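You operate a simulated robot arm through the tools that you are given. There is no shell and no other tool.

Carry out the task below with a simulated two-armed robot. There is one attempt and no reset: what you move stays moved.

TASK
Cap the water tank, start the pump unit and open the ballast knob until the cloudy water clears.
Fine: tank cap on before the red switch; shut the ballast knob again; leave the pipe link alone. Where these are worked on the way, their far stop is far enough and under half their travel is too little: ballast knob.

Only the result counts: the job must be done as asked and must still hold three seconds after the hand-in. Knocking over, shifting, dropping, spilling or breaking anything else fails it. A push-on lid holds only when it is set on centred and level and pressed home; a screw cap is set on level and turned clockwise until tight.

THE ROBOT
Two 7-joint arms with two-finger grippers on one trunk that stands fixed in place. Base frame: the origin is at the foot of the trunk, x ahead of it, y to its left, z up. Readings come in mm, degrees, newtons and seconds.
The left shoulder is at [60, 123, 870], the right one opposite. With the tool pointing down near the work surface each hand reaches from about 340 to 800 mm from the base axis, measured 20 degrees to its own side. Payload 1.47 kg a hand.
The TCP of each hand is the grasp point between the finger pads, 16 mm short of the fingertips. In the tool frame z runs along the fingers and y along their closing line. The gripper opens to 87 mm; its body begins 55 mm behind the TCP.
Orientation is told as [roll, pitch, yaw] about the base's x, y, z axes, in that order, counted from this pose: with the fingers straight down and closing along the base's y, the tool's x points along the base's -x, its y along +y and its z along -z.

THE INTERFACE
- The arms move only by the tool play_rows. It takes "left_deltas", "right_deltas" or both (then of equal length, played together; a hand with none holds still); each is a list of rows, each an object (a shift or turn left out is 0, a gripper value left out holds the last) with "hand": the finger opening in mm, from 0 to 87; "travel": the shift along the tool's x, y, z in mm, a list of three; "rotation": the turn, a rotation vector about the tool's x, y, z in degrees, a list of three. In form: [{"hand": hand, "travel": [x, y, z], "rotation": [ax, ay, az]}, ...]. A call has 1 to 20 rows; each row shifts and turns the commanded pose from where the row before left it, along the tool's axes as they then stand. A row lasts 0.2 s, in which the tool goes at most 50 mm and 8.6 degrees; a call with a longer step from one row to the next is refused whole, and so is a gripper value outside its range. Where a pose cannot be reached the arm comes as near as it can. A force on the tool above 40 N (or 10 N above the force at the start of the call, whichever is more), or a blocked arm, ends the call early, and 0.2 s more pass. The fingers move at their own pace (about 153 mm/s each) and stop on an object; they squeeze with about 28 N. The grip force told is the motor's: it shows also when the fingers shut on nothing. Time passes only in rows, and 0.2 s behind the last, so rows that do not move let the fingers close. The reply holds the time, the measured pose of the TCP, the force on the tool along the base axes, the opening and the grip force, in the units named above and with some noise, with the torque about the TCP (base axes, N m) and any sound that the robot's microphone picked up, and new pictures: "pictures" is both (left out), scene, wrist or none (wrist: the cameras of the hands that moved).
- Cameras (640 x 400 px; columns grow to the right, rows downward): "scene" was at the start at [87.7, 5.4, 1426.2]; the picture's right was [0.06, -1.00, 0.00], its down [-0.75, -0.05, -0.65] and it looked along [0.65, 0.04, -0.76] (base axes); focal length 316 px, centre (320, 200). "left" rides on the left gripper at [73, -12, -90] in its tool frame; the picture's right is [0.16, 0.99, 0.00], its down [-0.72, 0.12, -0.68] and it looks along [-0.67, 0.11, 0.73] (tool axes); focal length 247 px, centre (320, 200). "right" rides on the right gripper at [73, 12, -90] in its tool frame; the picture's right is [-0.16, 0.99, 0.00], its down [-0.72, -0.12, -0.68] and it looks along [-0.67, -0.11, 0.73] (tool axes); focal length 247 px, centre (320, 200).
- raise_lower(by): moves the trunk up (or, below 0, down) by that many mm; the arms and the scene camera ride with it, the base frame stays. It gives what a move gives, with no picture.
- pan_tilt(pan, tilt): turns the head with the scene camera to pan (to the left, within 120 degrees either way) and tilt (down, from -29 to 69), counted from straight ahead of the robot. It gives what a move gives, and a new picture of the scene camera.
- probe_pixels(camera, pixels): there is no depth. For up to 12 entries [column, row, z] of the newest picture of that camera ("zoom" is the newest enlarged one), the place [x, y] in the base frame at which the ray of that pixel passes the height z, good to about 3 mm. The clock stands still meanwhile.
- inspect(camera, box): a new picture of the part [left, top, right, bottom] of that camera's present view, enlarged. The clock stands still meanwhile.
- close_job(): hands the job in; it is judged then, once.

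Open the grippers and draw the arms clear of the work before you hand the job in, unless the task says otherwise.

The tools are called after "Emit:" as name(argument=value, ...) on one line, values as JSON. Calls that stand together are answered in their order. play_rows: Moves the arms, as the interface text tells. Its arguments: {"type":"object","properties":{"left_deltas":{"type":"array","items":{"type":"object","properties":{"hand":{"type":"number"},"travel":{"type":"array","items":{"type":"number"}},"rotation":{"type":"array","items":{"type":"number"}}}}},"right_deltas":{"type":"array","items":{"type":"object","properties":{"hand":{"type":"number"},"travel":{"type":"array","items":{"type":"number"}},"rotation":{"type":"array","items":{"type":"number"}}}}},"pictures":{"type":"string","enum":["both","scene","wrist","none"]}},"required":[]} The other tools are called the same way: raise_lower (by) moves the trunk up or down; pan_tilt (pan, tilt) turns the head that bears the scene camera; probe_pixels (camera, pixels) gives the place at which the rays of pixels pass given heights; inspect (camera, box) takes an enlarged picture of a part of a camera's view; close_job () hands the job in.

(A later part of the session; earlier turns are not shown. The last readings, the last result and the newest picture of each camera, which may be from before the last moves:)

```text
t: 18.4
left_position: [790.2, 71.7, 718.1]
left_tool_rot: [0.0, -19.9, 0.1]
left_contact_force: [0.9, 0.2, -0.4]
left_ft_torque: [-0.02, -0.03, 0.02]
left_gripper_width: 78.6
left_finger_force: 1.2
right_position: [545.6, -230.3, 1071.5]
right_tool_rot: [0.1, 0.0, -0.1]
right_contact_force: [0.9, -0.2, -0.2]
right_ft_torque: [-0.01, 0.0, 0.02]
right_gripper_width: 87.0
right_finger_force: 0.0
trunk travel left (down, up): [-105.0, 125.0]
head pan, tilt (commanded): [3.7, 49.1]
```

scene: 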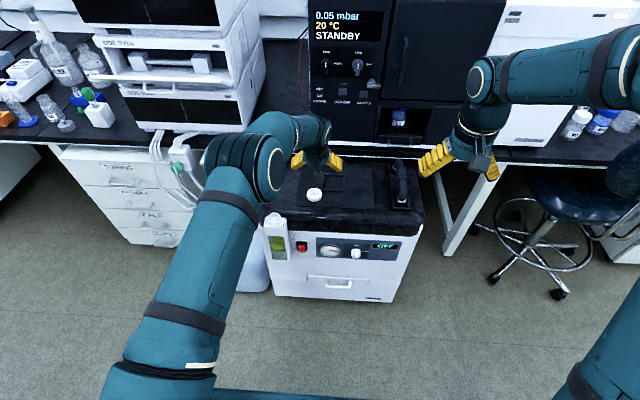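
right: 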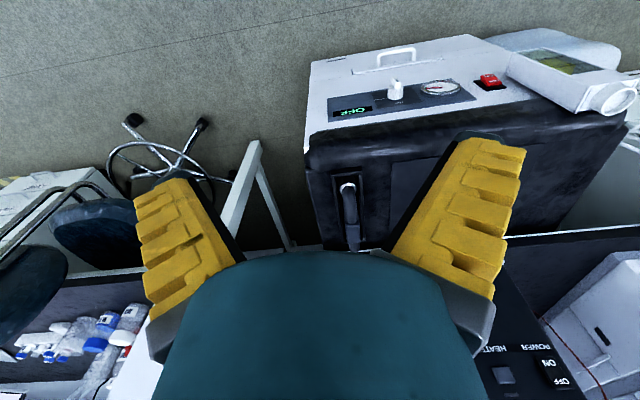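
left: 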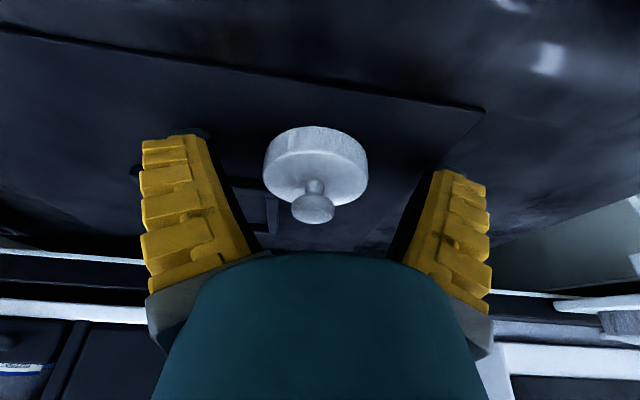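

Still no contact at z=718, and the disc spans rows 127–205. I'll zoom for another estimate.

Emit:
inspect(camera="left", box=[230, 105, 406, 235])

Emit:
inspect(camera="scene", box=[270, 165, 366, 225])

```text
3.08 times, centred on (318, 170) of left
```

zoom: 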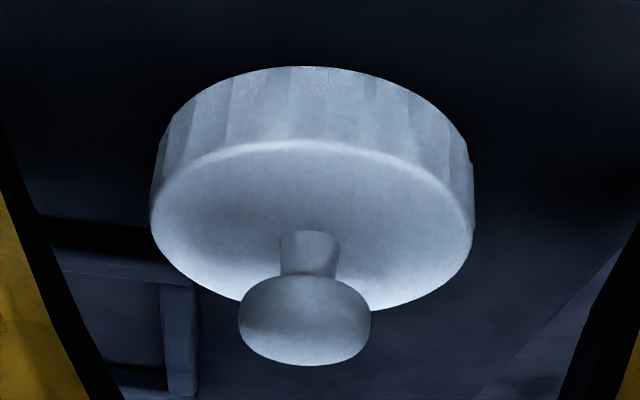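

```text
6.67 times, centred on (318, 195) of scene
```

zoom: 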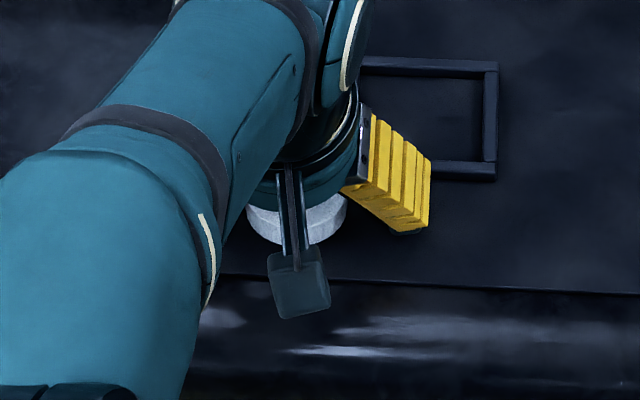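

The size trend across views puts the disc top at about (793,72,715), with a diameter of about 51 mm. The fingertips are now about level with the disc's side, so I'll close on the rim.

Emit:
play_rows(left_deltas=[{"hand": 60}, {"hand": 55}, {"hand": 45}, {"hand": 40}, {"hand": 40}, {"hand": 40}], pictures="wrist")

```text
t: 19.8
left_position: [790.1, 71.8, 723.4]
left_tool_rot: [0.0, -20.2, 0.1]
left_contact_force: [0.0, 0.5, 10.7]
left_ft_torque: [-0.02, -0.32, 0.0]
left_gripper_width: 41.1
left_finger_force: 28.0
right_position: [546.1, -231.5, 1071.7]
right_tool_rot: [0.0, -0.1, 0.0]
right_contact_force: [0.0, 0.8, 0.4]
right_ft_torque: [0.01, -0.02, 0.01]
right_gripper_width: 86.9
right_finger_force: 0.1
trunk travel left (down, up): [-105.0, 125.0]
head pan, tilt (commanded): [3.7, 49.1]
```

left: 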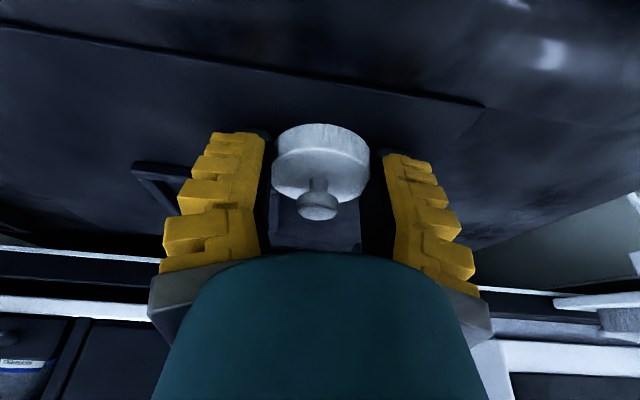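

The fingers stopped at 41 mm with 28 N grip, and 10.7 N is pushing up. I'll zoom in to see where they contact the cap.

Emit:
inspect(camera="left", box=[230, 105, 410, 235])

Emit:
inspect(camera="scene", box=[280, 170, 360, 220])

```text
3.08 times, centred on (320, 170) of left
```

zoom: 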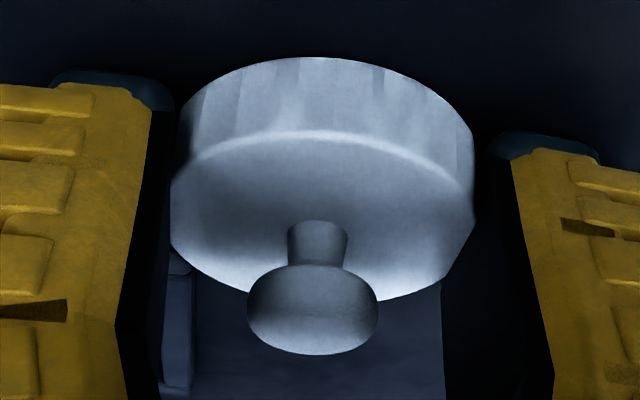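

```text
8.00 times, centred on (320, 195) of scene
```

zoom: 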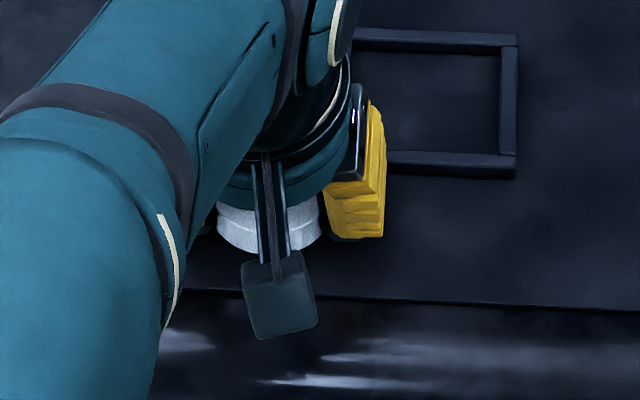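

The pads seem to hold the disc on both sides (columns about 272–374). I'll lift about 12 mm and see whether the cap comes along level.

Emit:
play_rows(left_deltas=[{"travel": [-2, 0, -5.6]}, {"travel": [-2, 0, -5.6]}, {"travel": [0, 0, 0]}], pictures="wrist")

Emit:
inspect(camera="left", box=[230, 105, 410, 235])

```text
t: 20.6
left_position: [792.0, 71.2, 729.9]
left_tool_rot: [0.0, -19.8, -0.1]
left_contact_force: [0.2, -0.8, -0.6]
left_ft_torque: [0.02, -0.01, -0.04]
left_gripper_width: 45.9
left_finger_force: 4.1
right_position: [545.9, -231.7, 1071.1]
right_tool_rot: [-0.1, 0.0, 0.1]
right_contact_force: [0.0, -0.2, -0.1]
right_ft_torque: [0.0, -0.02, 0.0]
right_gripper_width: 87.0
right_finger_force: 0.0
trunk travel left (down, up): [-105.0, 125.0]
head pan, tilt (commanded): [3.7, 49.1]
```

left: 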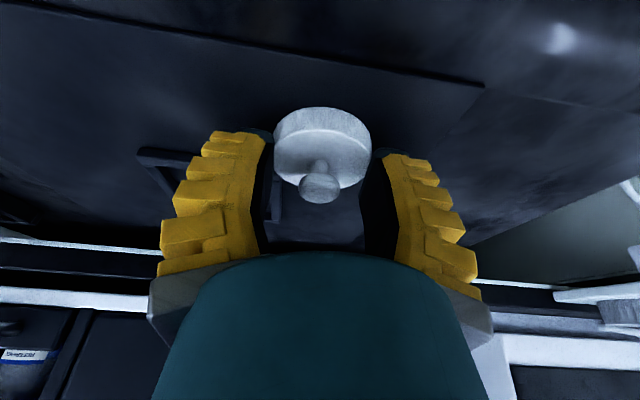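

```text
3.08 times, centred on (320, 170) of left
```

zoom: 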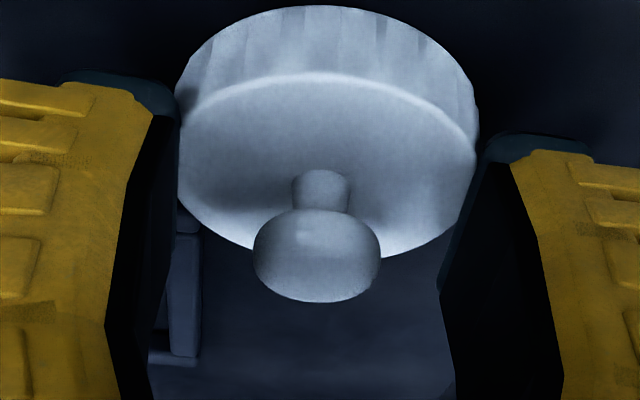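

The cap stayed on the lid because the fingers flare at this width and slid off the rim. I'll grip the small knob instead: raise to TCP z≈738, then close on it.

Emit:
play_rows(left_deltas=[{"hand": 45, "travel": [-1.8, 0, -7.9]}, {"hand": 45}, {"hand": 30}, {"hand": 20}, {"hand": 10}, {"hand": 5}, {"hand": 5}], pictures="wrist")

Emit:
inspect(camera="left", box=[230, 85, 410, 235])

```text
t: 22.2
left_position: [793.2, 69.9, 740.7]
left_tool_rot: [0.0, -19.8, 0.0]
left_contact_force: [-2.4, -0.1, 6.4]
left_ft_torque: [-0.03, 0.25, -0.03]
left_gripper_width: 8.5
left_finger_force: 28.3
right_position: [545.8, -230.8, 1071.5]
right_tool_rot: [0.0, 0.0, 0.0]
right_contact_force: [1.2, -0.2, -0.5]
right_ft_torque: [0.01, 0.0, -0.03]
right_gripper_width: 86.9
right_finger_force: 0.0
trunk travel left (down, up): [-105.0, 125.0]
head pan, tilt (commanded): [3.7, 49.1]
```

left: 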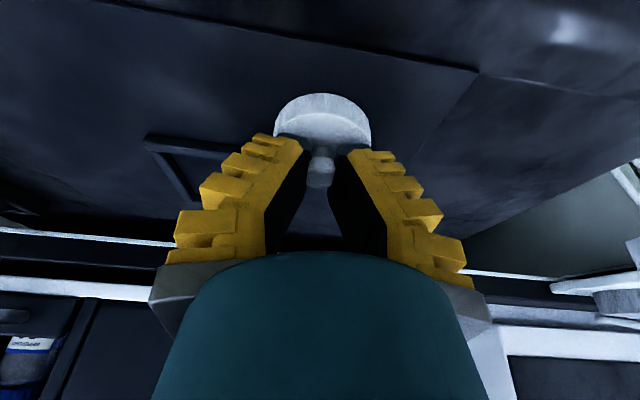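

```text
2.67 times, centred on (320, 160) of left
```

zoom: 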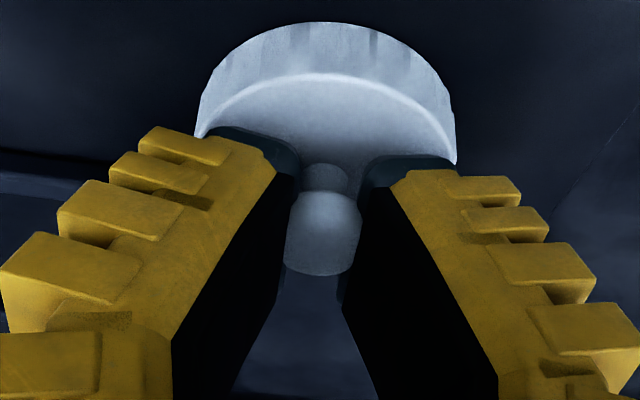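

The fingers now grip the knob with 28 N, the tips tucked beside the stem. I'll lift about 20 mm straight up and check that the cap follows.

Emit:
play_rows(left_deltas=[{"hand": 0, "travel": [-2.4, 0, -6.6]}, {"travel": [-2.4, 0, -6.6]}, {"travel": [-2.4, 0, -6.6]}, {"travel": [0, 0, 0]}], pictures="wrist")

Emit:
inspect(camera="left", box=[230, 85, 410, 235])

```text
t: 23.2
left_position: [798.6, 68.7, 757.3]
left_tool_rot: [0.0, -19.8, -0.1]
left_contact_force: [0.4, 0.9, 0.1]
left_ft_torque: [0.04, 0.01, -0.03]
left_gripper_width: 6.0
left_finger_force: 27.8
left hand out of reach, approached as far as the arm can: row 2
right_position: [546.9, -230.7, 1071.4]
right_tool_rot: [-0.1, 0.0, 0.0]
right_contact_force: [0.1, 0.4, -0.3]
right_ft_torque: [0.0, -0.03, -0.03]
right_gripper_width: 87.0
right_finger_force: 0.1
trunk travel left (down, up): [-105.0, 125.0]
head pan, tilt (commanded): [3.7, 49.1]
```

left: 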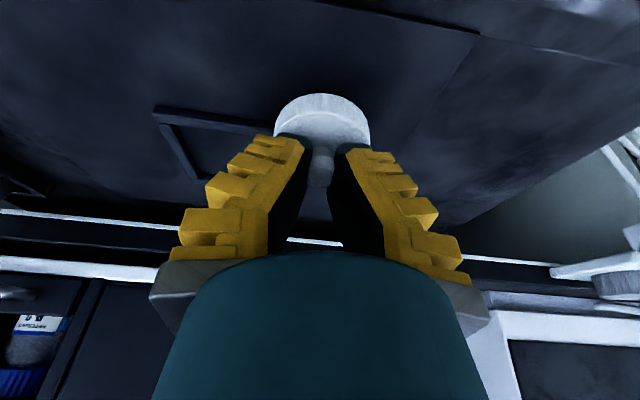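

```text
2.67 times, centred on (320, 160) of left
```

zoom: 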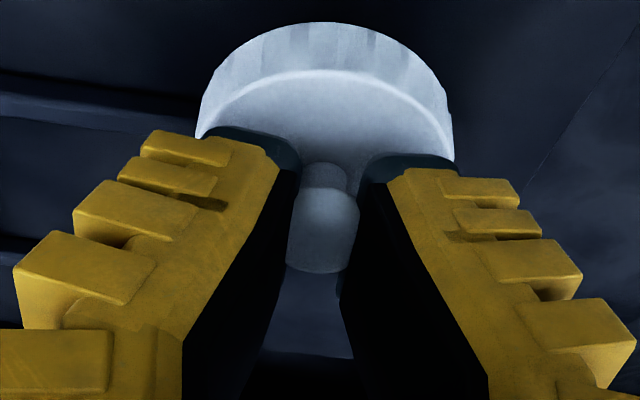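

The cap came up with the hand: its disc stays at the same image spot while the lid falls away. Row 2 hit the reach limit, so I'll carefully draw back and up now.

Emit:
play_rows(left_deltas=[{"travel": [15.4, 5, -16.2]}, {"travel": [15.4, 5, -16.2]}, {"travel": [15.4, 5, -16.2]}, {"travel": [0, 0, 0]}], pictures="wrist")

```text
t: 24.2
left_position: [799.1, 71.2, 762.9]
left_tool_rot: [0.1, -19.8, -0.1]
left_contact_force: [0.4, 0.1, -0.7]
left_ft_torque: [0.0, -0.05, -0.01]
left_gripper_width: 5.7
left_finger_force: 27.7
left hand out of reach, approached as far as the arm can: row 1, 2, 3
right_position: [545.8, -232.5, 1071.4]
right_tool_rot: [0.0, 0.0, 0.0]
right_contact_force: [-0.8, 0.1, 0.0]
right_ft_torque: [0.0, 0.0, -0.02]
right_gripper_width: 87.0
right_finger_force: 0.1
trunk travel left (down, up): [-105.0, 125.0]
head pan, tilt (commanded): [3.7, 49.1]
```

left: 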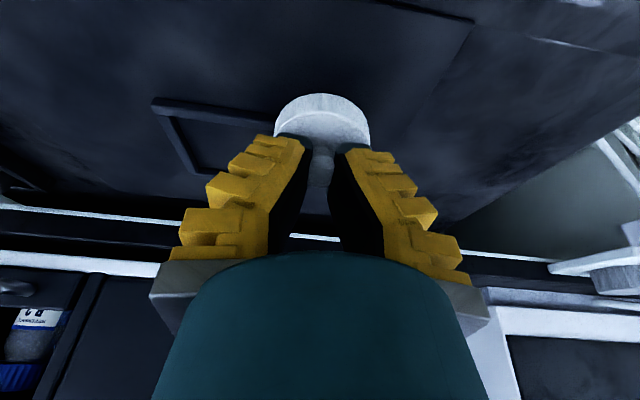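

It's stalled at full stretch again. I'll use the same stronger up-and-back pull that freed it before.

Emit:
play_rows(left_deltas=[{"travel": [10, 3, -36]}, {"travel": [34, 10, -24]}, {"travel": [34, 10, -24]}, {"travel": [34, 5, -24]}, {"travel": [0, 0, 0]}, {"travel": [0, 0, 0]}], pictures="wrist")

```text
t: 25.6
left_position: [765.3, 78.7, 805.0]
left_tool_rot: [0.0, -20.1, -0.1]
left_contact_force: [0.3, 0.6, 0.3]
left_ft_torque: [0.01, -0.07, 0.02]
left_gripper_width: 6.0
left_finger_force: 28.3
left hand out of reach, approached as far as the arm can: row 1, 2, 3
right_position: [544.5, -231.0, 1073.5]
right_tool_rot: [-0.1, -0.1, -0.1]
right_contact_force: [-1.2, 0.2, 0.3]
right_ft_torque: [0.01, -0.02, -0.02]
right_gripper_width: 87.0
right_finger_force: 0.2
trunk travel left (down, up): [-105.0, 125.0]
head pan, tilt (commanded): [3.7, 49.1]
```

left: 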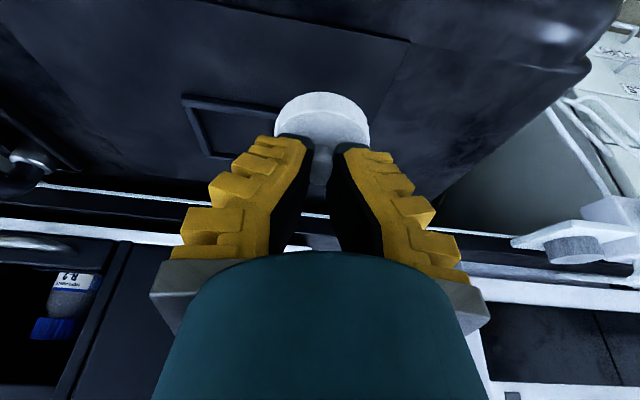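

The hand is free with the cap still held. I'll carry it over the neck, to about (683,189,820), about 60 mm above the rim.

Emit:
play_rows(left_deltas=[{"travel": [18, 27.5, -10.5]}, {"travel": [18, 27.5, -10.5]}, {"travel": [18, 27.5, -10.5]}, {"travel": [18, 27.5, -10.5]}, {"travel": [0, 0, 0]}, {"travel": [0, 0, 0]}], pictures="both")

```text
t: 27.0
left_position: [684.0, 190.1, 818.5]
left_tool_rot: [0.0, -19.8, 0.0]
left_contact_force: [-0.1, 0.8, -1.0]
left_ft_torque: [0.02, -0.01, -0.02]
left_gripper_width: 6.0
left_finger_force: 28.7
right_position: [547.3, -231.3, 1070.9]
right_tool_rot: [0.0, -0.1, 0.0]
right_contact_force: [-0.9, 0.7, -0.6]
right_ft_torque: [0.01, 0.01, 0.01]
right_gripper_width: 87.0
right_finger_force: 0.1
trunk travel left (down, up): [-105.0, 125.0]
head pan, tilt (commanded): [3.7, 49.1]
```

scene: 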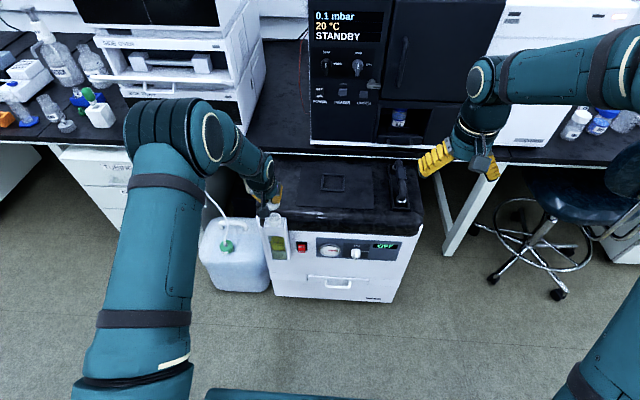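
left: 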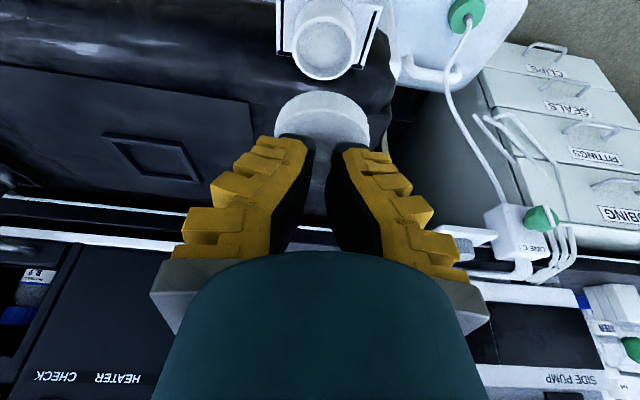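

The neck shows at (322,48) and the held cap at (322,125), so the columns line up. I'll zoom in to measure both.

Emit:
inspect(camera="left", box=[242, 0, 402, 100])

Emit:
inspect(camera="left", box=[240, 80, 400, 200])

Emit:
inspect(camera="scene", box=[240, 170, 320, 270])

```text
4.00 times, centred on (322, 50) of left
```

zoom: 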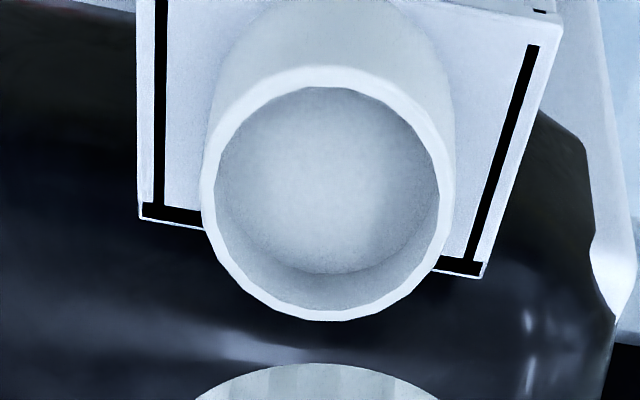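

```text
3.33 times, centred on (320, 140) of left
```

zoom: 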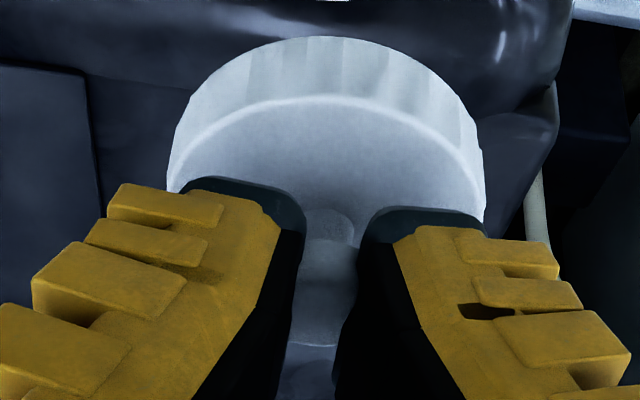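

```text
4.00 times, centred on (280, 220) of scene
```

zoom: 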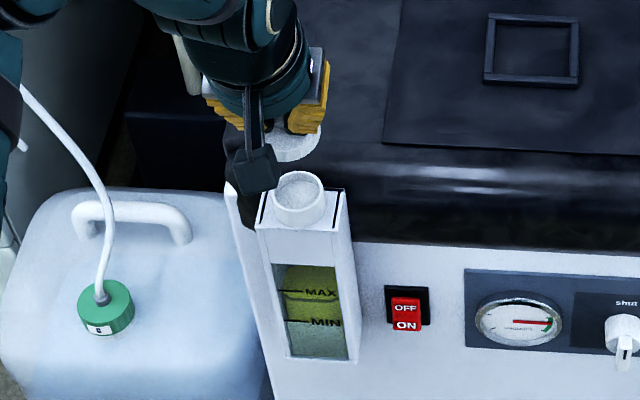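

I'll probe the neck rim center (323.75,48.5) and the cap's near edges to compute the offset between cap and neck.

Emit:
probe_pixels(camera="left", pixels=[[323.75, 48.5, 710], [323.75, 48.5, 720], [323.75, 48.5, 730], [292.3, 48.5, 720], [355.3, 48.5, 720], [321.5, 108.8, 792], [321.5, 91, 781], [274, 127, 792], [369, 134, 792]])

Emit:
probe_pixels(camera="scene", pixels=[[275, 213.5, 710], [275, 213.5, 720], [275, 213.5, 730]])

Emit:
inspect(camera="scene", box=[256, 195, 304, 230])

```text
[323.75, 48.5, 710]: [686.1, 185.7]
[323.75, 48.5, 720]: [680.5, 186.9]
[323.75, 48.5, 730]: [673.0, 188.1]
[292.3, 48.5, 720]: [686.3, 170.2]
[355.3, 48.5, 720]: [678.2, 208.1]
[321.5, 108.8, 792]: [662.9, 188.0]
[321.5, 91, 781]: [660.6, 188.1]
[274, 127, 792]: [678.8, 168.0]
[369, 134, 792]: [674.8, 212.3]
```

```text
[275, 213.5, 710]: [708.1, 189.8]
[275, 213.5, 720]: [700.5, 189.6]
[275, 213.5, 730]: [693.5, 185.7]
```

```text
11.43 times, centred on (280, 212) of scene
```

zoom: 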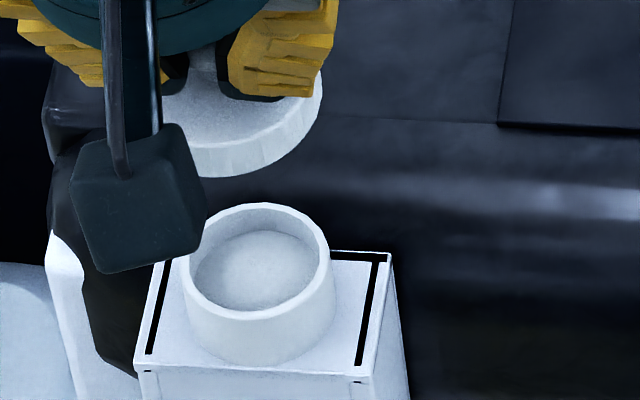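

The rim is about 41 mm wide with its top near z=720. I'll probe the held cap's edges in the scene view: right edge (280.2,201.9) and front-bottom edge (271.3,210).

Emit:
probe_pixels(camera="scene", pixels=[[280.2, 201.9, 792], [280.2, 204.5, 781], [271.3, 210, 781], [271.3, 206.5, 792], [274.5, 217.3, 720], [281.1, 217.3, 720], [267.9, 217.3, 720], [274.5, 222.5, 720], [274.5, 212.3, 720]])

Emit:
probe_pixels(camera="left", pixels=[[270.1, 138, 792], [369.2, 140, 792], [323, 16.5, 720], [323, 80.5, 720], [321.5, 91, 778], [321.5, 91, 784]])

```text
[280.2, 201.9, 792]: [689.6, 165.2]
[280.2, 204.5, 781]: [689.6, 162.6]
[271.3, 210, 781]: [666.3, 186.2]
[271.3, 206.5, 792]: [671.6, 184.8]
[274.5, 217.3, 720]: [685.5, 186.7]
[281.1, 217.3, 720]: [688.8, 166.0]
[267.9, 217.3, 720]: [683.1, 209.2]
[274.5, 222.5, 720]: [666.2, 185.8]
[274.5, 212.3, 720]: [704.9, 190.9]
```

```text
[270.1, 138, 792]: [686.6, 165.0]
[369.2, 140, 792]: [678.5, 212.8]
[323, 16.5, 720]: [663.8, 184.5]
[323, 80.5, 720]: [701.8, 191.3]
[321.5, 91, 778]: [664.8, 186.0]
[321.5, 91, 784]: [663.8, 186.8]
```

Both cameras put the cap about 6.7 mm too far in x and about 1 mm too far in y relative to the neck. I'll correct that while lowering 50 mm, to just above the rim, and look again.

Emit:
play_rows(left_deltas=[{"travel": [11.7, -0.6, 22.35]}, {"travel": [11.7, -0.6, 22.35]}, {"travel": [0, 0, 0]}, {"travel": [0, 0, 0]}], pictures="wrist")

Emit:
inspect(camera="scene", box=[250, 195, 300, 230])

Emit:
inspect(camera="left", box=[250, 60, 394, 150])

```text
t: 28.0
left_position: [677.5, 189.0, 768.7]
left_tool_rot: [0.1, -19.9, -0.2]
left_contact_force: [0.0, 0.1, 0.2]
left_ft_torque: [0.06, -0.01, 0.02]
left_gripper_width: 0.1
left_finger_force: 27.2
right_position: [546.1, -231.0, 1072.5]
right_tool_rot: [0.0, -0.1, 0.0]
right_contact_force: [-0.1, -1.2, 0.3]
right_ft_torque: [0.01, -0.01, -0.04]
right_gripper_width: 86.9
right_finger_force: 0.1
trunk travel left (down, up): [-105.0, 125.0]
head pan, tilt (commanded): [3.7, 49.1]
```

left: 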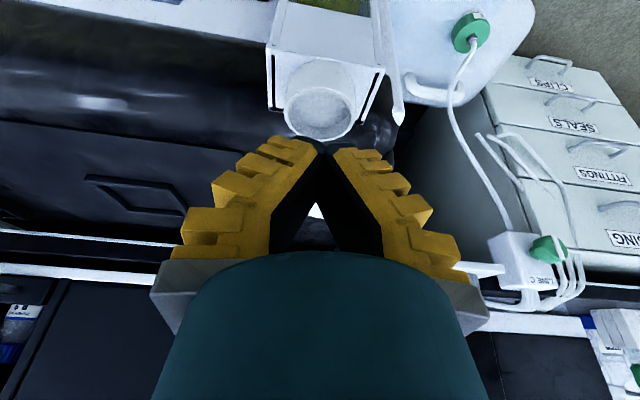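

```text
11.43 times, centred on (275, 212) of scene
```

zoom: 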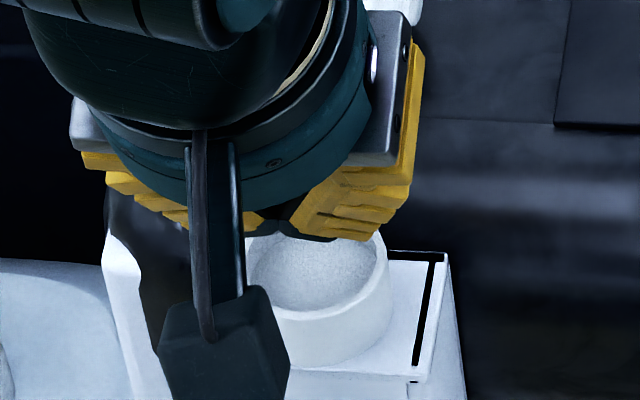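

```text
4.44 times, centred on (322, 105) of left
```

zoom: 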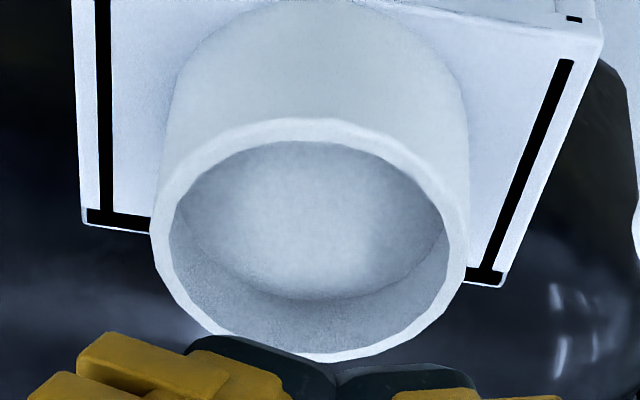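

The gripper now reads 0.1 mm, so the cap has slipped out. I'll look for it: something white shows in the scene near (282,195), behind the gripper.

Emit:
inspect(camera="scene", box=[200, 140, 360, 240])

Emit:
inspect(camera="left", box=[0, 0, 640, 400])

Emit:
inspect(camera="right", box=[0, 0, 640, 400])

```text
4.00 times, centred on (280, 190) of scene
```

zoom: 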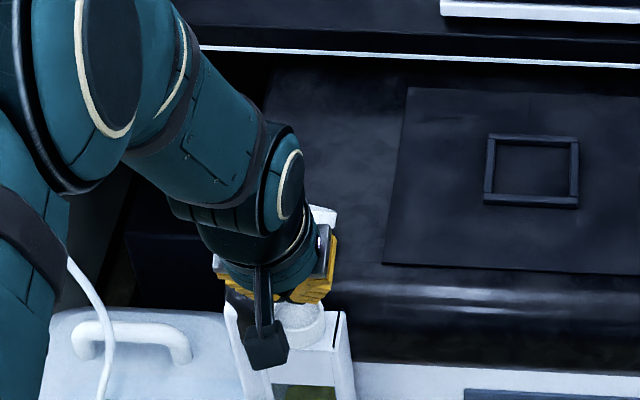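

```text
1.00 times, centred on (320, 200) of left (not enlarged: the box is as wide or as high as the picture)
```

zoom: 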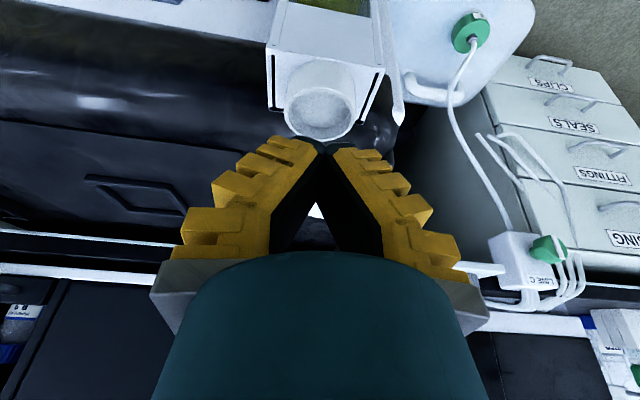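

```text
1.00 times, centred on (320, 200) of right (not enlarged: the box is as wide or as high as the picture)
```

zoom: 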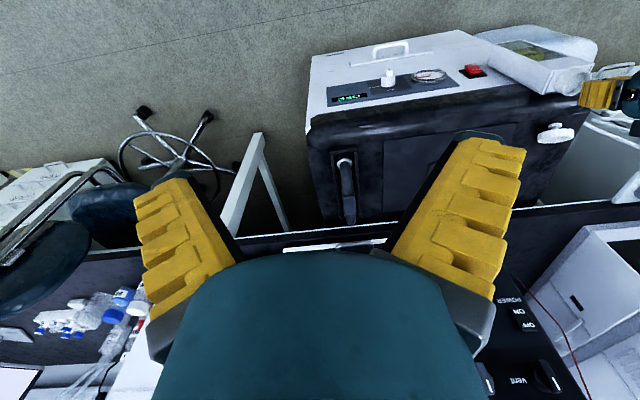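

The cap lies on the lid's left edge: right-camera (556,134), scene near (280,193). I'll zoom in to see how it lies.

Emit:
inspect(camera="right", box=[516, 105, 600, 160])

Emit:
inspect(camera="scene", box=[260, 180, 310, 212])

```text
7.27 times, centred on (558, 132) of right
```

zoom: 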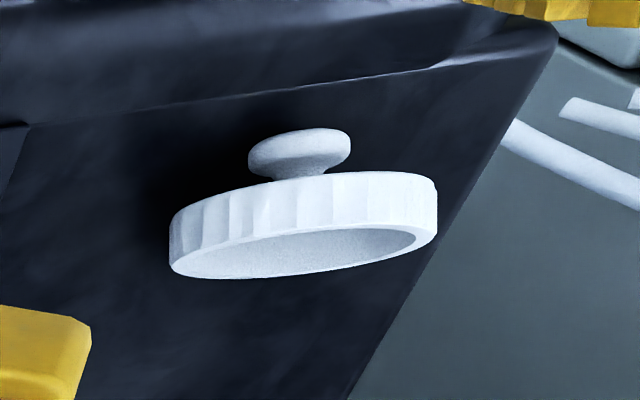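

```text
12.50 times, centred on (285, 196) of scene
```

zoom: 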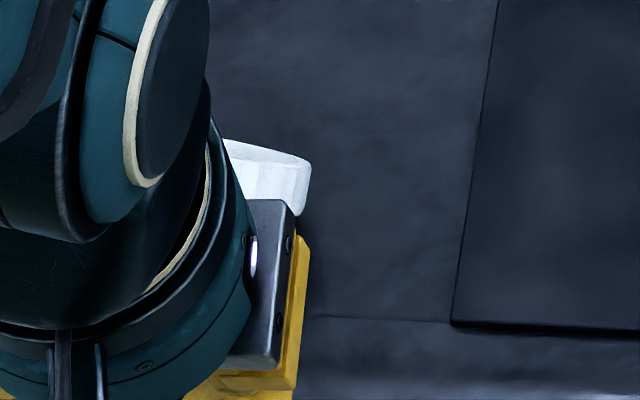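

The cap lies tipped on the lid's left edge, knob down and toward the robot, open side up and forward. I'll back the left hand off and look at it properly.

Emit:
play_rows(left_deltas=[{"travel": [10, 0, -30]}, {"travel": [21.4, 0, -29]}, {"travel": [21.4, 0, -29]}, {"hand": 60, "travel": [21.4, 0, -10]}, {"hand": 87, "travel": [21.4, 0, -10]}, {"travel": [0, 0, 0]}], pictures="both")

```text
t: 29.4
left_position: [551.2, 188.5, 837.3]
left_tool_rot: [0.0, -19.9, 0.0]
left_contact_force: [-0.5, -0.2, -0.1]
left_ft_torque: [-0.02, 0.0, -0.05]
left_gripper_width: 87.1
left_finger_force: 0.1
right_position: [545.8, -231.1, 1071.0]
right_tool_rot: [0.0, 0.0, -0.1]
right_contact_force: [-0.2, 0.6, -0.8]
right_ft_torque: [-0.03, 0.04, 0.01]
right_gripper_width: 87.0
right_finger_force: 0.0
trunk travel left (down, up): [-105.0, 125.0]
head pan, tilt (commanded): [3.7, 49.1]
```

scene: 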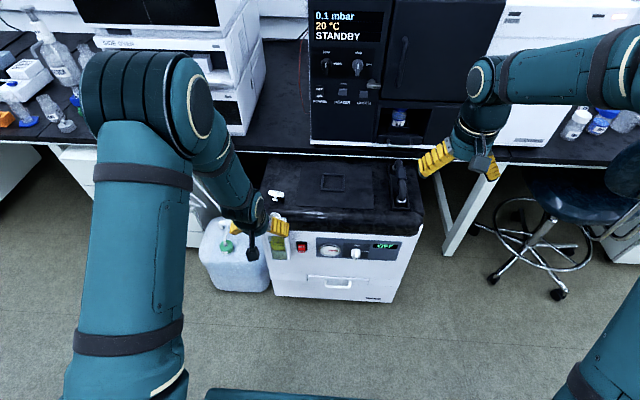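
left: 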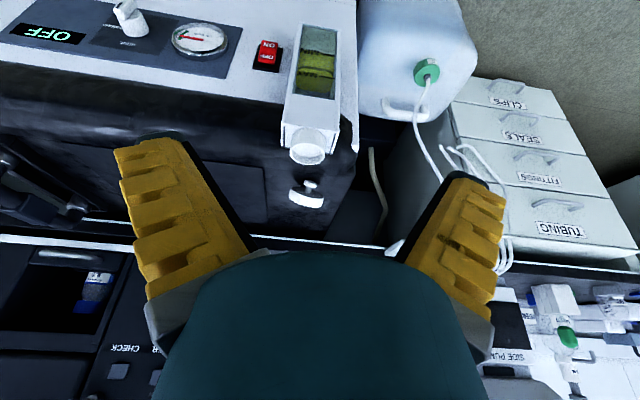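

The cap shows at scene (276,194) and left-camera (307,193). I'll zoom in on it and on the scene.

Emit:
inspect(camera="left", box=[267, 165, 347, 215])

Emit:
inspect(camera="scene", box=[252, 178, 300, 208])

Emit:
inspect(camera="right", box=[516, 105, 600, 160])

```text
8.00 times, centred on (307, 190) of left
```

zoom: 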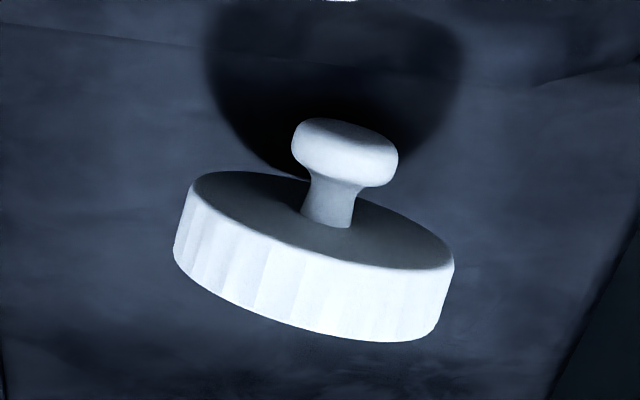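

```text
13.33 times, centred on (276, 193) of scene
```

zoom: 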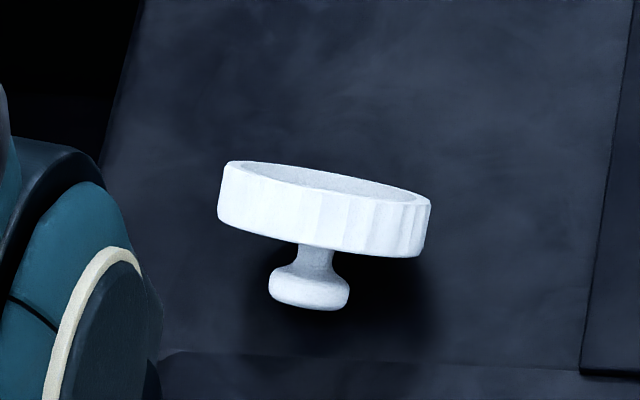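

```text
7.27 times, centred on (558, 132) of right
```

zoom: 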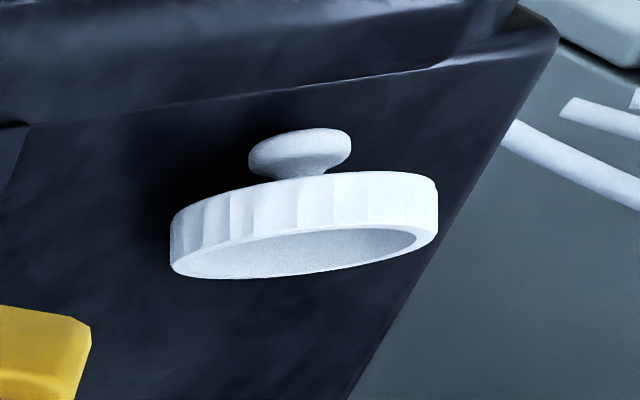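

The cap leans with its open axis about 44° off vertical toward +x and turned about 12° toward -y. I'll probe its mid-disc center from three cameras: scene (276.3,193.5), left (306.5,196.5) and right (555.7,136.1).

Emit:
probe_pixels(camera="scene", pixels=[[276.3, 193.5, 710], [276.3, 193.5, 724], [276.3, 193.5, 738], [274.7, 199.8, 712]])

Emit:
probe_pixels(camera="left", pixels=[[306.5, 196.5, 710], [306.5, 196.5, 724], [306.5, 196.5, 738], [310, 184, 712]])

Emit:
probe_pixels(camera="right", pixels=[[555.7, 136.1, 710], [555.7, 136.1, 724], [555.7, 136.1, 738]])

```text
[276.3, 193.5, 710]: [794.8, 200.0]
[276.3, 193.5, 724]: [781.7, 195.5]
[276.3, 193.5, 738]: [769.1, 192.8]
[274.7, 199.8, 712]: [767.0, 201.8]
```

```text
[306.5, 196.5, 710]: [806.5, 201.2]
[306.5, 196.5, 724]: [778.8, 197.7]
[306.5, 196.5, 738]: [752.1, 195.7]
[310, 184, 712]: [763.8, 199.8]
```

```text
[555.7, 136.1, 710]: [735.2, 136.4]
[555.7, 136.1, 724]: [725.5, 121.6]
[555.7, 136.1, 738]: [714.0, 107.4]
```

I think the cap can be put right by gripping it across its rim and turning the hand over, so I'll test in free space whether the left hand can point forward and roll 180°. First pitch to -90° where it is.

Emit:
play_rows(left_deltas=[{"rotation": [0, -8, 0]}, {"rotation": [0, -8, 0]}, {"rotation": [0, -8, 0]}, {"rotation": [0, -8, 0]}, {"rotation": [0, -8, 0]}, {"rotation": [0, -8, 0]}, {"rotation": [0, -8, 0]}, {"rotation": [0, -8, 0]}, {"rotation": [0, -6, 0]}, {"travel": [0, 0, 0]}], pictures="both")

```text
t: 31.6
left_position: [552.1, 189.2, 838.6]
left_tool_rot: [45.2, -89.9, -45.4]
left_contact_force: [-0.2, 0.7, -0.4]
left_ft_torque: [0.0, -0.01, -0.02]
left_gripper_width: 87.0
left_finger_force: 0.0
right_position: [546.0, -231.1, 1070.6]
right_tool_rot: [0.0, 0.0, 0.1]
right_contact_force: [-0.8, -0.6, 0.5]
right_ft_torque: [-0.01, 0.0, 0.01]
right_gripper_width: 87.0
right_finger_force: 0.1
trunk travel left (down, up): [-105.0, 125.0]
head pan, tilt (commanded): [3.7, 49.1]
```

scene: 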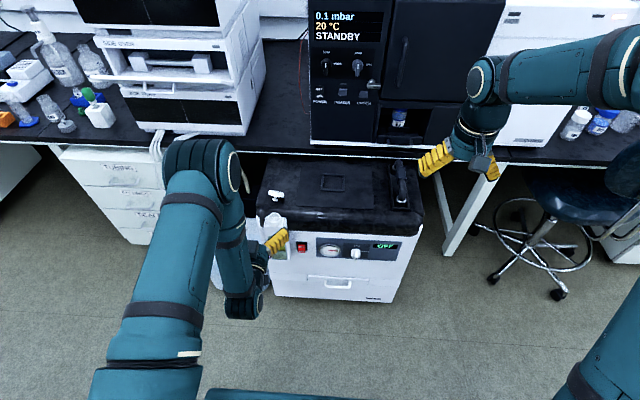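
left: 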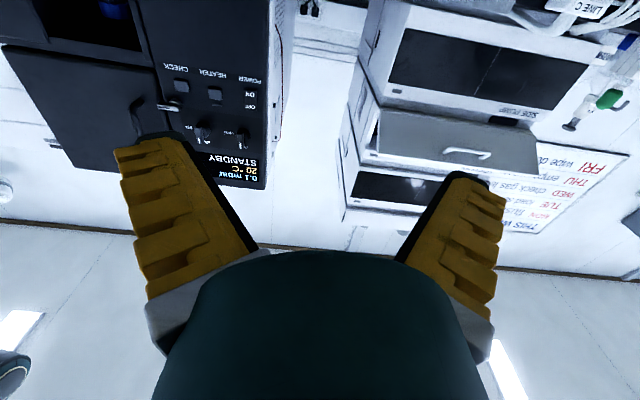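

Forward pointing works. Now I'll roll about the tool's z axis in steps, 88° first.

Emit:
play_rows(left_deltas=[{"rotation": [0, 0, 8]}, {"rotation": [0, 0, 8]}, {"rotation": [0, 0, 8]}, {"rotation": [0, 0, 8]}, {"rotation": [0, 0, 8]}, {"rotation": [0, 0, 8]}, {"rotation": [0, 0, 8]}, {"rotation": [0, 0, 8]}, {"rotation": [0, 0, 8]}, {"rotation": [0, 0, 8]}, {"rotation": [0, 0, 8]}, {"travel": [0, 0, 0]}], pictures="scene")

```text
t: 34.2
left_position: [550.9, 188.3, 838.4]
left_tool_rot: [89.9, -1.9, -90.0]
left_contact_force: [-0.5, -0.7, -0.1]
left_ft_torque: [-0.01, -0.02, 0.0]
left_gripper_width: 87.0
left_finger_force: 0.0
right_position: [547.5, -232.1, 1071.2]
right_tool_rot: [0.0, 0.0, -0.1]
right_contact_force: [0.5, 0.6, 0.4]
right_ft_torque: [0.02, -0.02, 0.05]
right_gripper_width: 86.8
right_finger_force: 0.0
trunk travel left (down, up): [-105.0, 125.0]
head pan, tilt (commanded): [3.7, 49.1]
```

scene: 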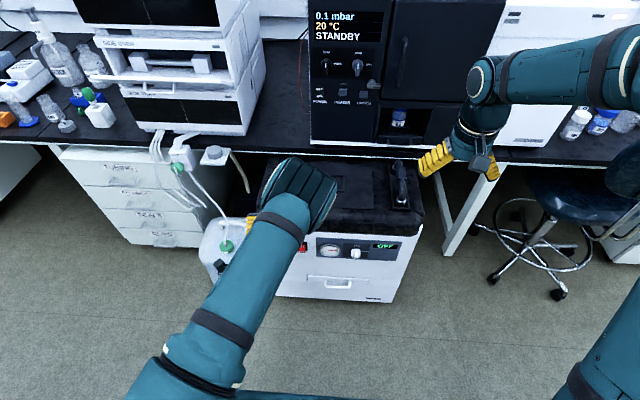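

Rolling positive swung the elbow inward toward the unit. I'll roll back and try the negative direction instead.

Emit:
play_rows(left_deltas=[{"rotation": [0, 0, -8]}, {"rotation": [0, 0, -8]}, {"rotation": [0, 0, -8]}, {"rotation": [0, 0, -8]}, {"rotation": [0, 0, -8]}, {"rotation": [0, 0, -8]}, {"rotation": [0, 0, -8]}, {"rotation": [0, 0, -8]}, {"rotation": [0, 0, -8]}, {"rotation": [0, 0, -8]}, {"rotation": [0, 0, -8]}, {"travel": [0, 0, 0]}], pictures="scene")

Emit:
play_rows(left_deltas=[{"rotation": [0, 0, -8]}, {"rotation": [0, 0, -8]}, {"rotation": [0, 0, -8]}, {"rotation": [0, 0, -8]}, {"rotation": [0, 0, -8]}, {"rotation": [0, 0, -8]}, {"rotation": [0, 0, -8]}, {"rotation": [0, 0, -8]}, {"rotation": [0, 0, -8]}, {"rotation": [0, 0, -8]}, {"rotation": [0, 0, -8]}, {"travel": [0, 0, 0]}], pictures="scene")

```text
t: 36.8
left_position: [550.7, 188.8, 838.5]
left_tool_rot: [-46.8, -89.9, 46.8]
left_contact_force: [-0.4, 0.1, 0.3]
left_ft_torque: [0.02, 0.0, 0.0]
left_gripper_width: 87.1
left_finger_force: 0.0
right_position: [546.9, -230.5, 1071.0]
right_tool_rot: [-0.1, 0.0, 0.1]
right_contact_force: [-0.1, 0.2, -0.5]
right_ft_torque: [-0.02, 0.03, -0.04]
right_gripper_width: 86.9
right_finger_force: 0.0
trunk travel left (down, up): [-105.0, 125.0]
head pan, tilt (commanded): [3.7, 49.1]
```

scene: 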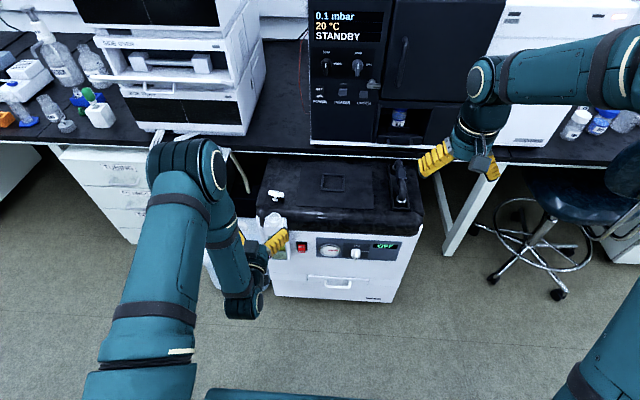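

```text
t: 39.4
left_position: [550.5, 187.9, 837.1]
left_tool_rot: [-89.9, -1.9, 89.8]
left_contact_force: [0.4, -0.5, 0.6]
left_ft_torque: [-0.05, 0.04, -0.01]
left_gripper_width: 87.0
left_finger_force: 0.0
right_position: [547.0, -230.8, 1070.7]
right_tool_rot: [-0.1, 0.0, 0.0]
right_contact_force: [0.0, 0.1, 0.6]
right_ft_torque: [0.0, 0.02, 0.01]
right_gripper_width: 87.0
right_finger_force: 0.1
trunk travel left (down, up): [-105.0, 125.0]
head pan, tilt (commanded): [3.7, 49.1]
```

scene: 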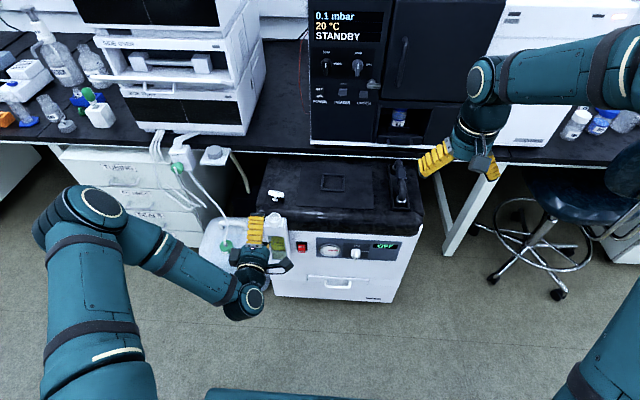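

The negative roll swings the elbow outward to the free left side, which is good. I'll continue the remaining 92°.

Emit:
play_rows(left_deltas=[{"rotation": [0, 0, -8]}, {"rotation": [0, 0, -8]}, {"rotation": [0, 0, -8]}, {"rotation": [0, 0, -8]}, {"rotation": [0, 0, -8]}, {"rotation": [0, 0, -8]}, {"rotation": [0, 0, -8]}, {"rotation": [0, 0, -8]}, {"rotation": [0, 0, -8]}, {"rotation": [0, 0, -8]}, {"rotation": [0, 0, -8]}, {"rotation": [0, 0, -4]}, {"travel": [0, 0, 0]}], pictures="both")

```text
t: 42.2
left_position: [550.0, 188.5, 837.7]
left_tool_rot: [38.2, 90.0, -141.9]
left_contact_force: [0.6, 0.0, -0.1]
left_ft_torque: [0.01, 0.0, 0.0]
left_gripper_width: 86.9
left_finger_force: 0.2
right_position: [547.4, -232.0, 1070.1]
right_tool_rot: [0.0, 0.1, 0.0]
right_contact_force: [0.4, -0.3, -0.1]
right_ft_torque: [0.02, 0.01, 0.04]
right_gripper_width: 87.2
right_finger_force: 0.1
trunk travel left (down, up): [-105.0, 125.0]
head pan, tilt (commanded): [3.7, 49.1]
```

scene: 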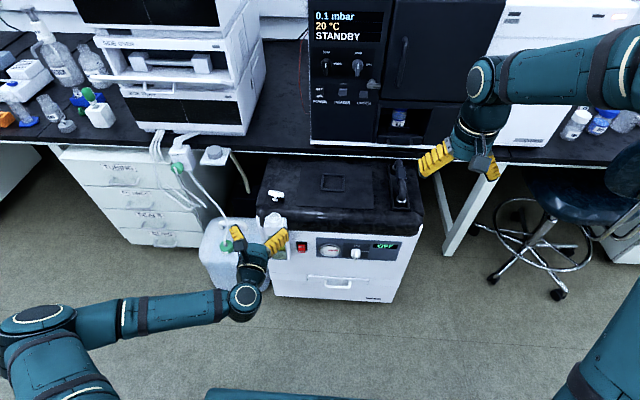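
left: 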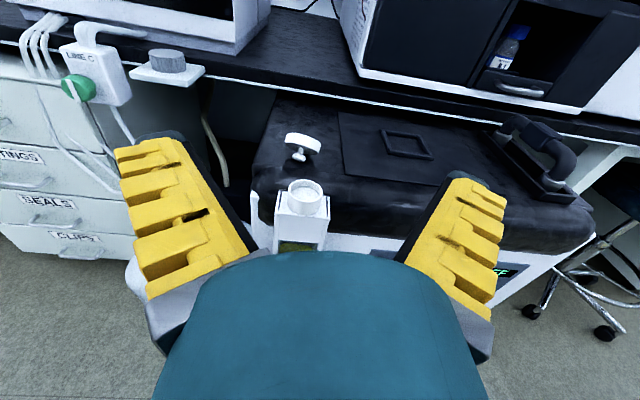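

The full 180° roll works, with the camera now on top and a clear view. The neck is at (304,197) and the cap at (302,147), so I'll zoom in on both from here.

Emit:
inspect(camera="left", box=[262, 120, 358, 180])

Emit:
inspect(camera="left", box=[262, 170, 358, 230])

```text
6.67 times, centred on (310, 150) of left
```

zoom: 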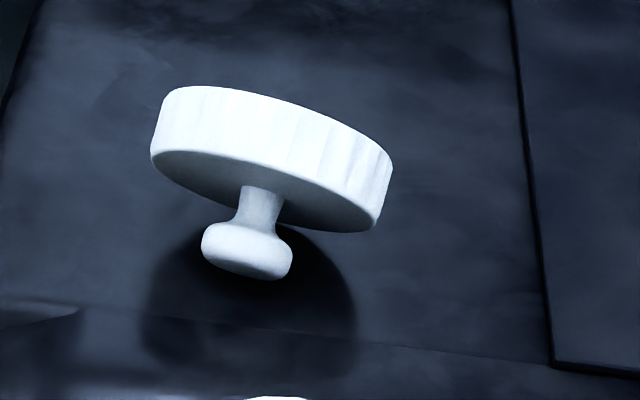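

```text
6.67 times, centred on (310, 200) of left
```

zoom: 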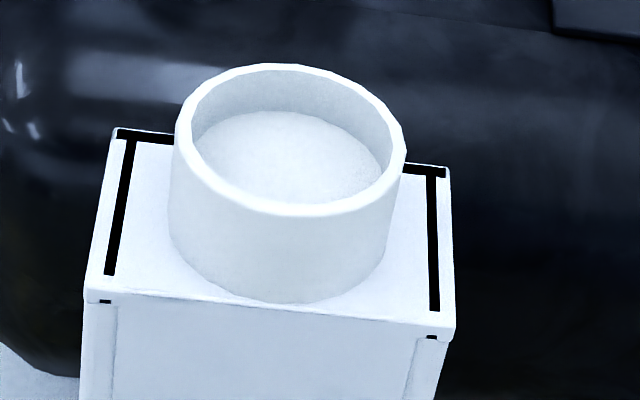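

The cap's mid-disc center is at (302.9,144) and the neck rim center at (305.5,190.9). I'll probe both from this viewpoint.

Emit:
probe_pixels(camera="left", pixels=[[302.9, 144, 710], [302.9, 144, 724], [302.9, 144, 738], [305.5, 190.9, 710], [305.5, 190.9, 720], [305.5, 190.9, 730], [288.3, 190.9, 720], [322.7, 190.9, 720], [305.5, 179.6, 720], [305.5, 202.3, 720], [320.5, 197, 702], [291, 176, 702]])

```text
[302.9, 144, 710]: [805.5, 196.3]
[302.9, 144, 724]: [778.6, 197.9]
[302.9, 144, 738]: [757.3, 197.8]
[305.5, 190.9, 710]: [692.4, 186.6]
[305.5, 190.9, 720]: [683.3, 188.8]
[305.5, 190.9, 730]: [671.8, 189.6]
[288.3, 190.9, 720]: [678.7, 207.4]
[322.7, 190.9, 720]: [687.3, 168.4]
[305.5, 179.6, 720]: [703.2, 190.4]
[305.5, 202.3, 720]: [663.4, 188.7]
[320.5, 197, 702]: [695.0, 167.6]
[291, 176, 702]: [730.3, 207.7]
```

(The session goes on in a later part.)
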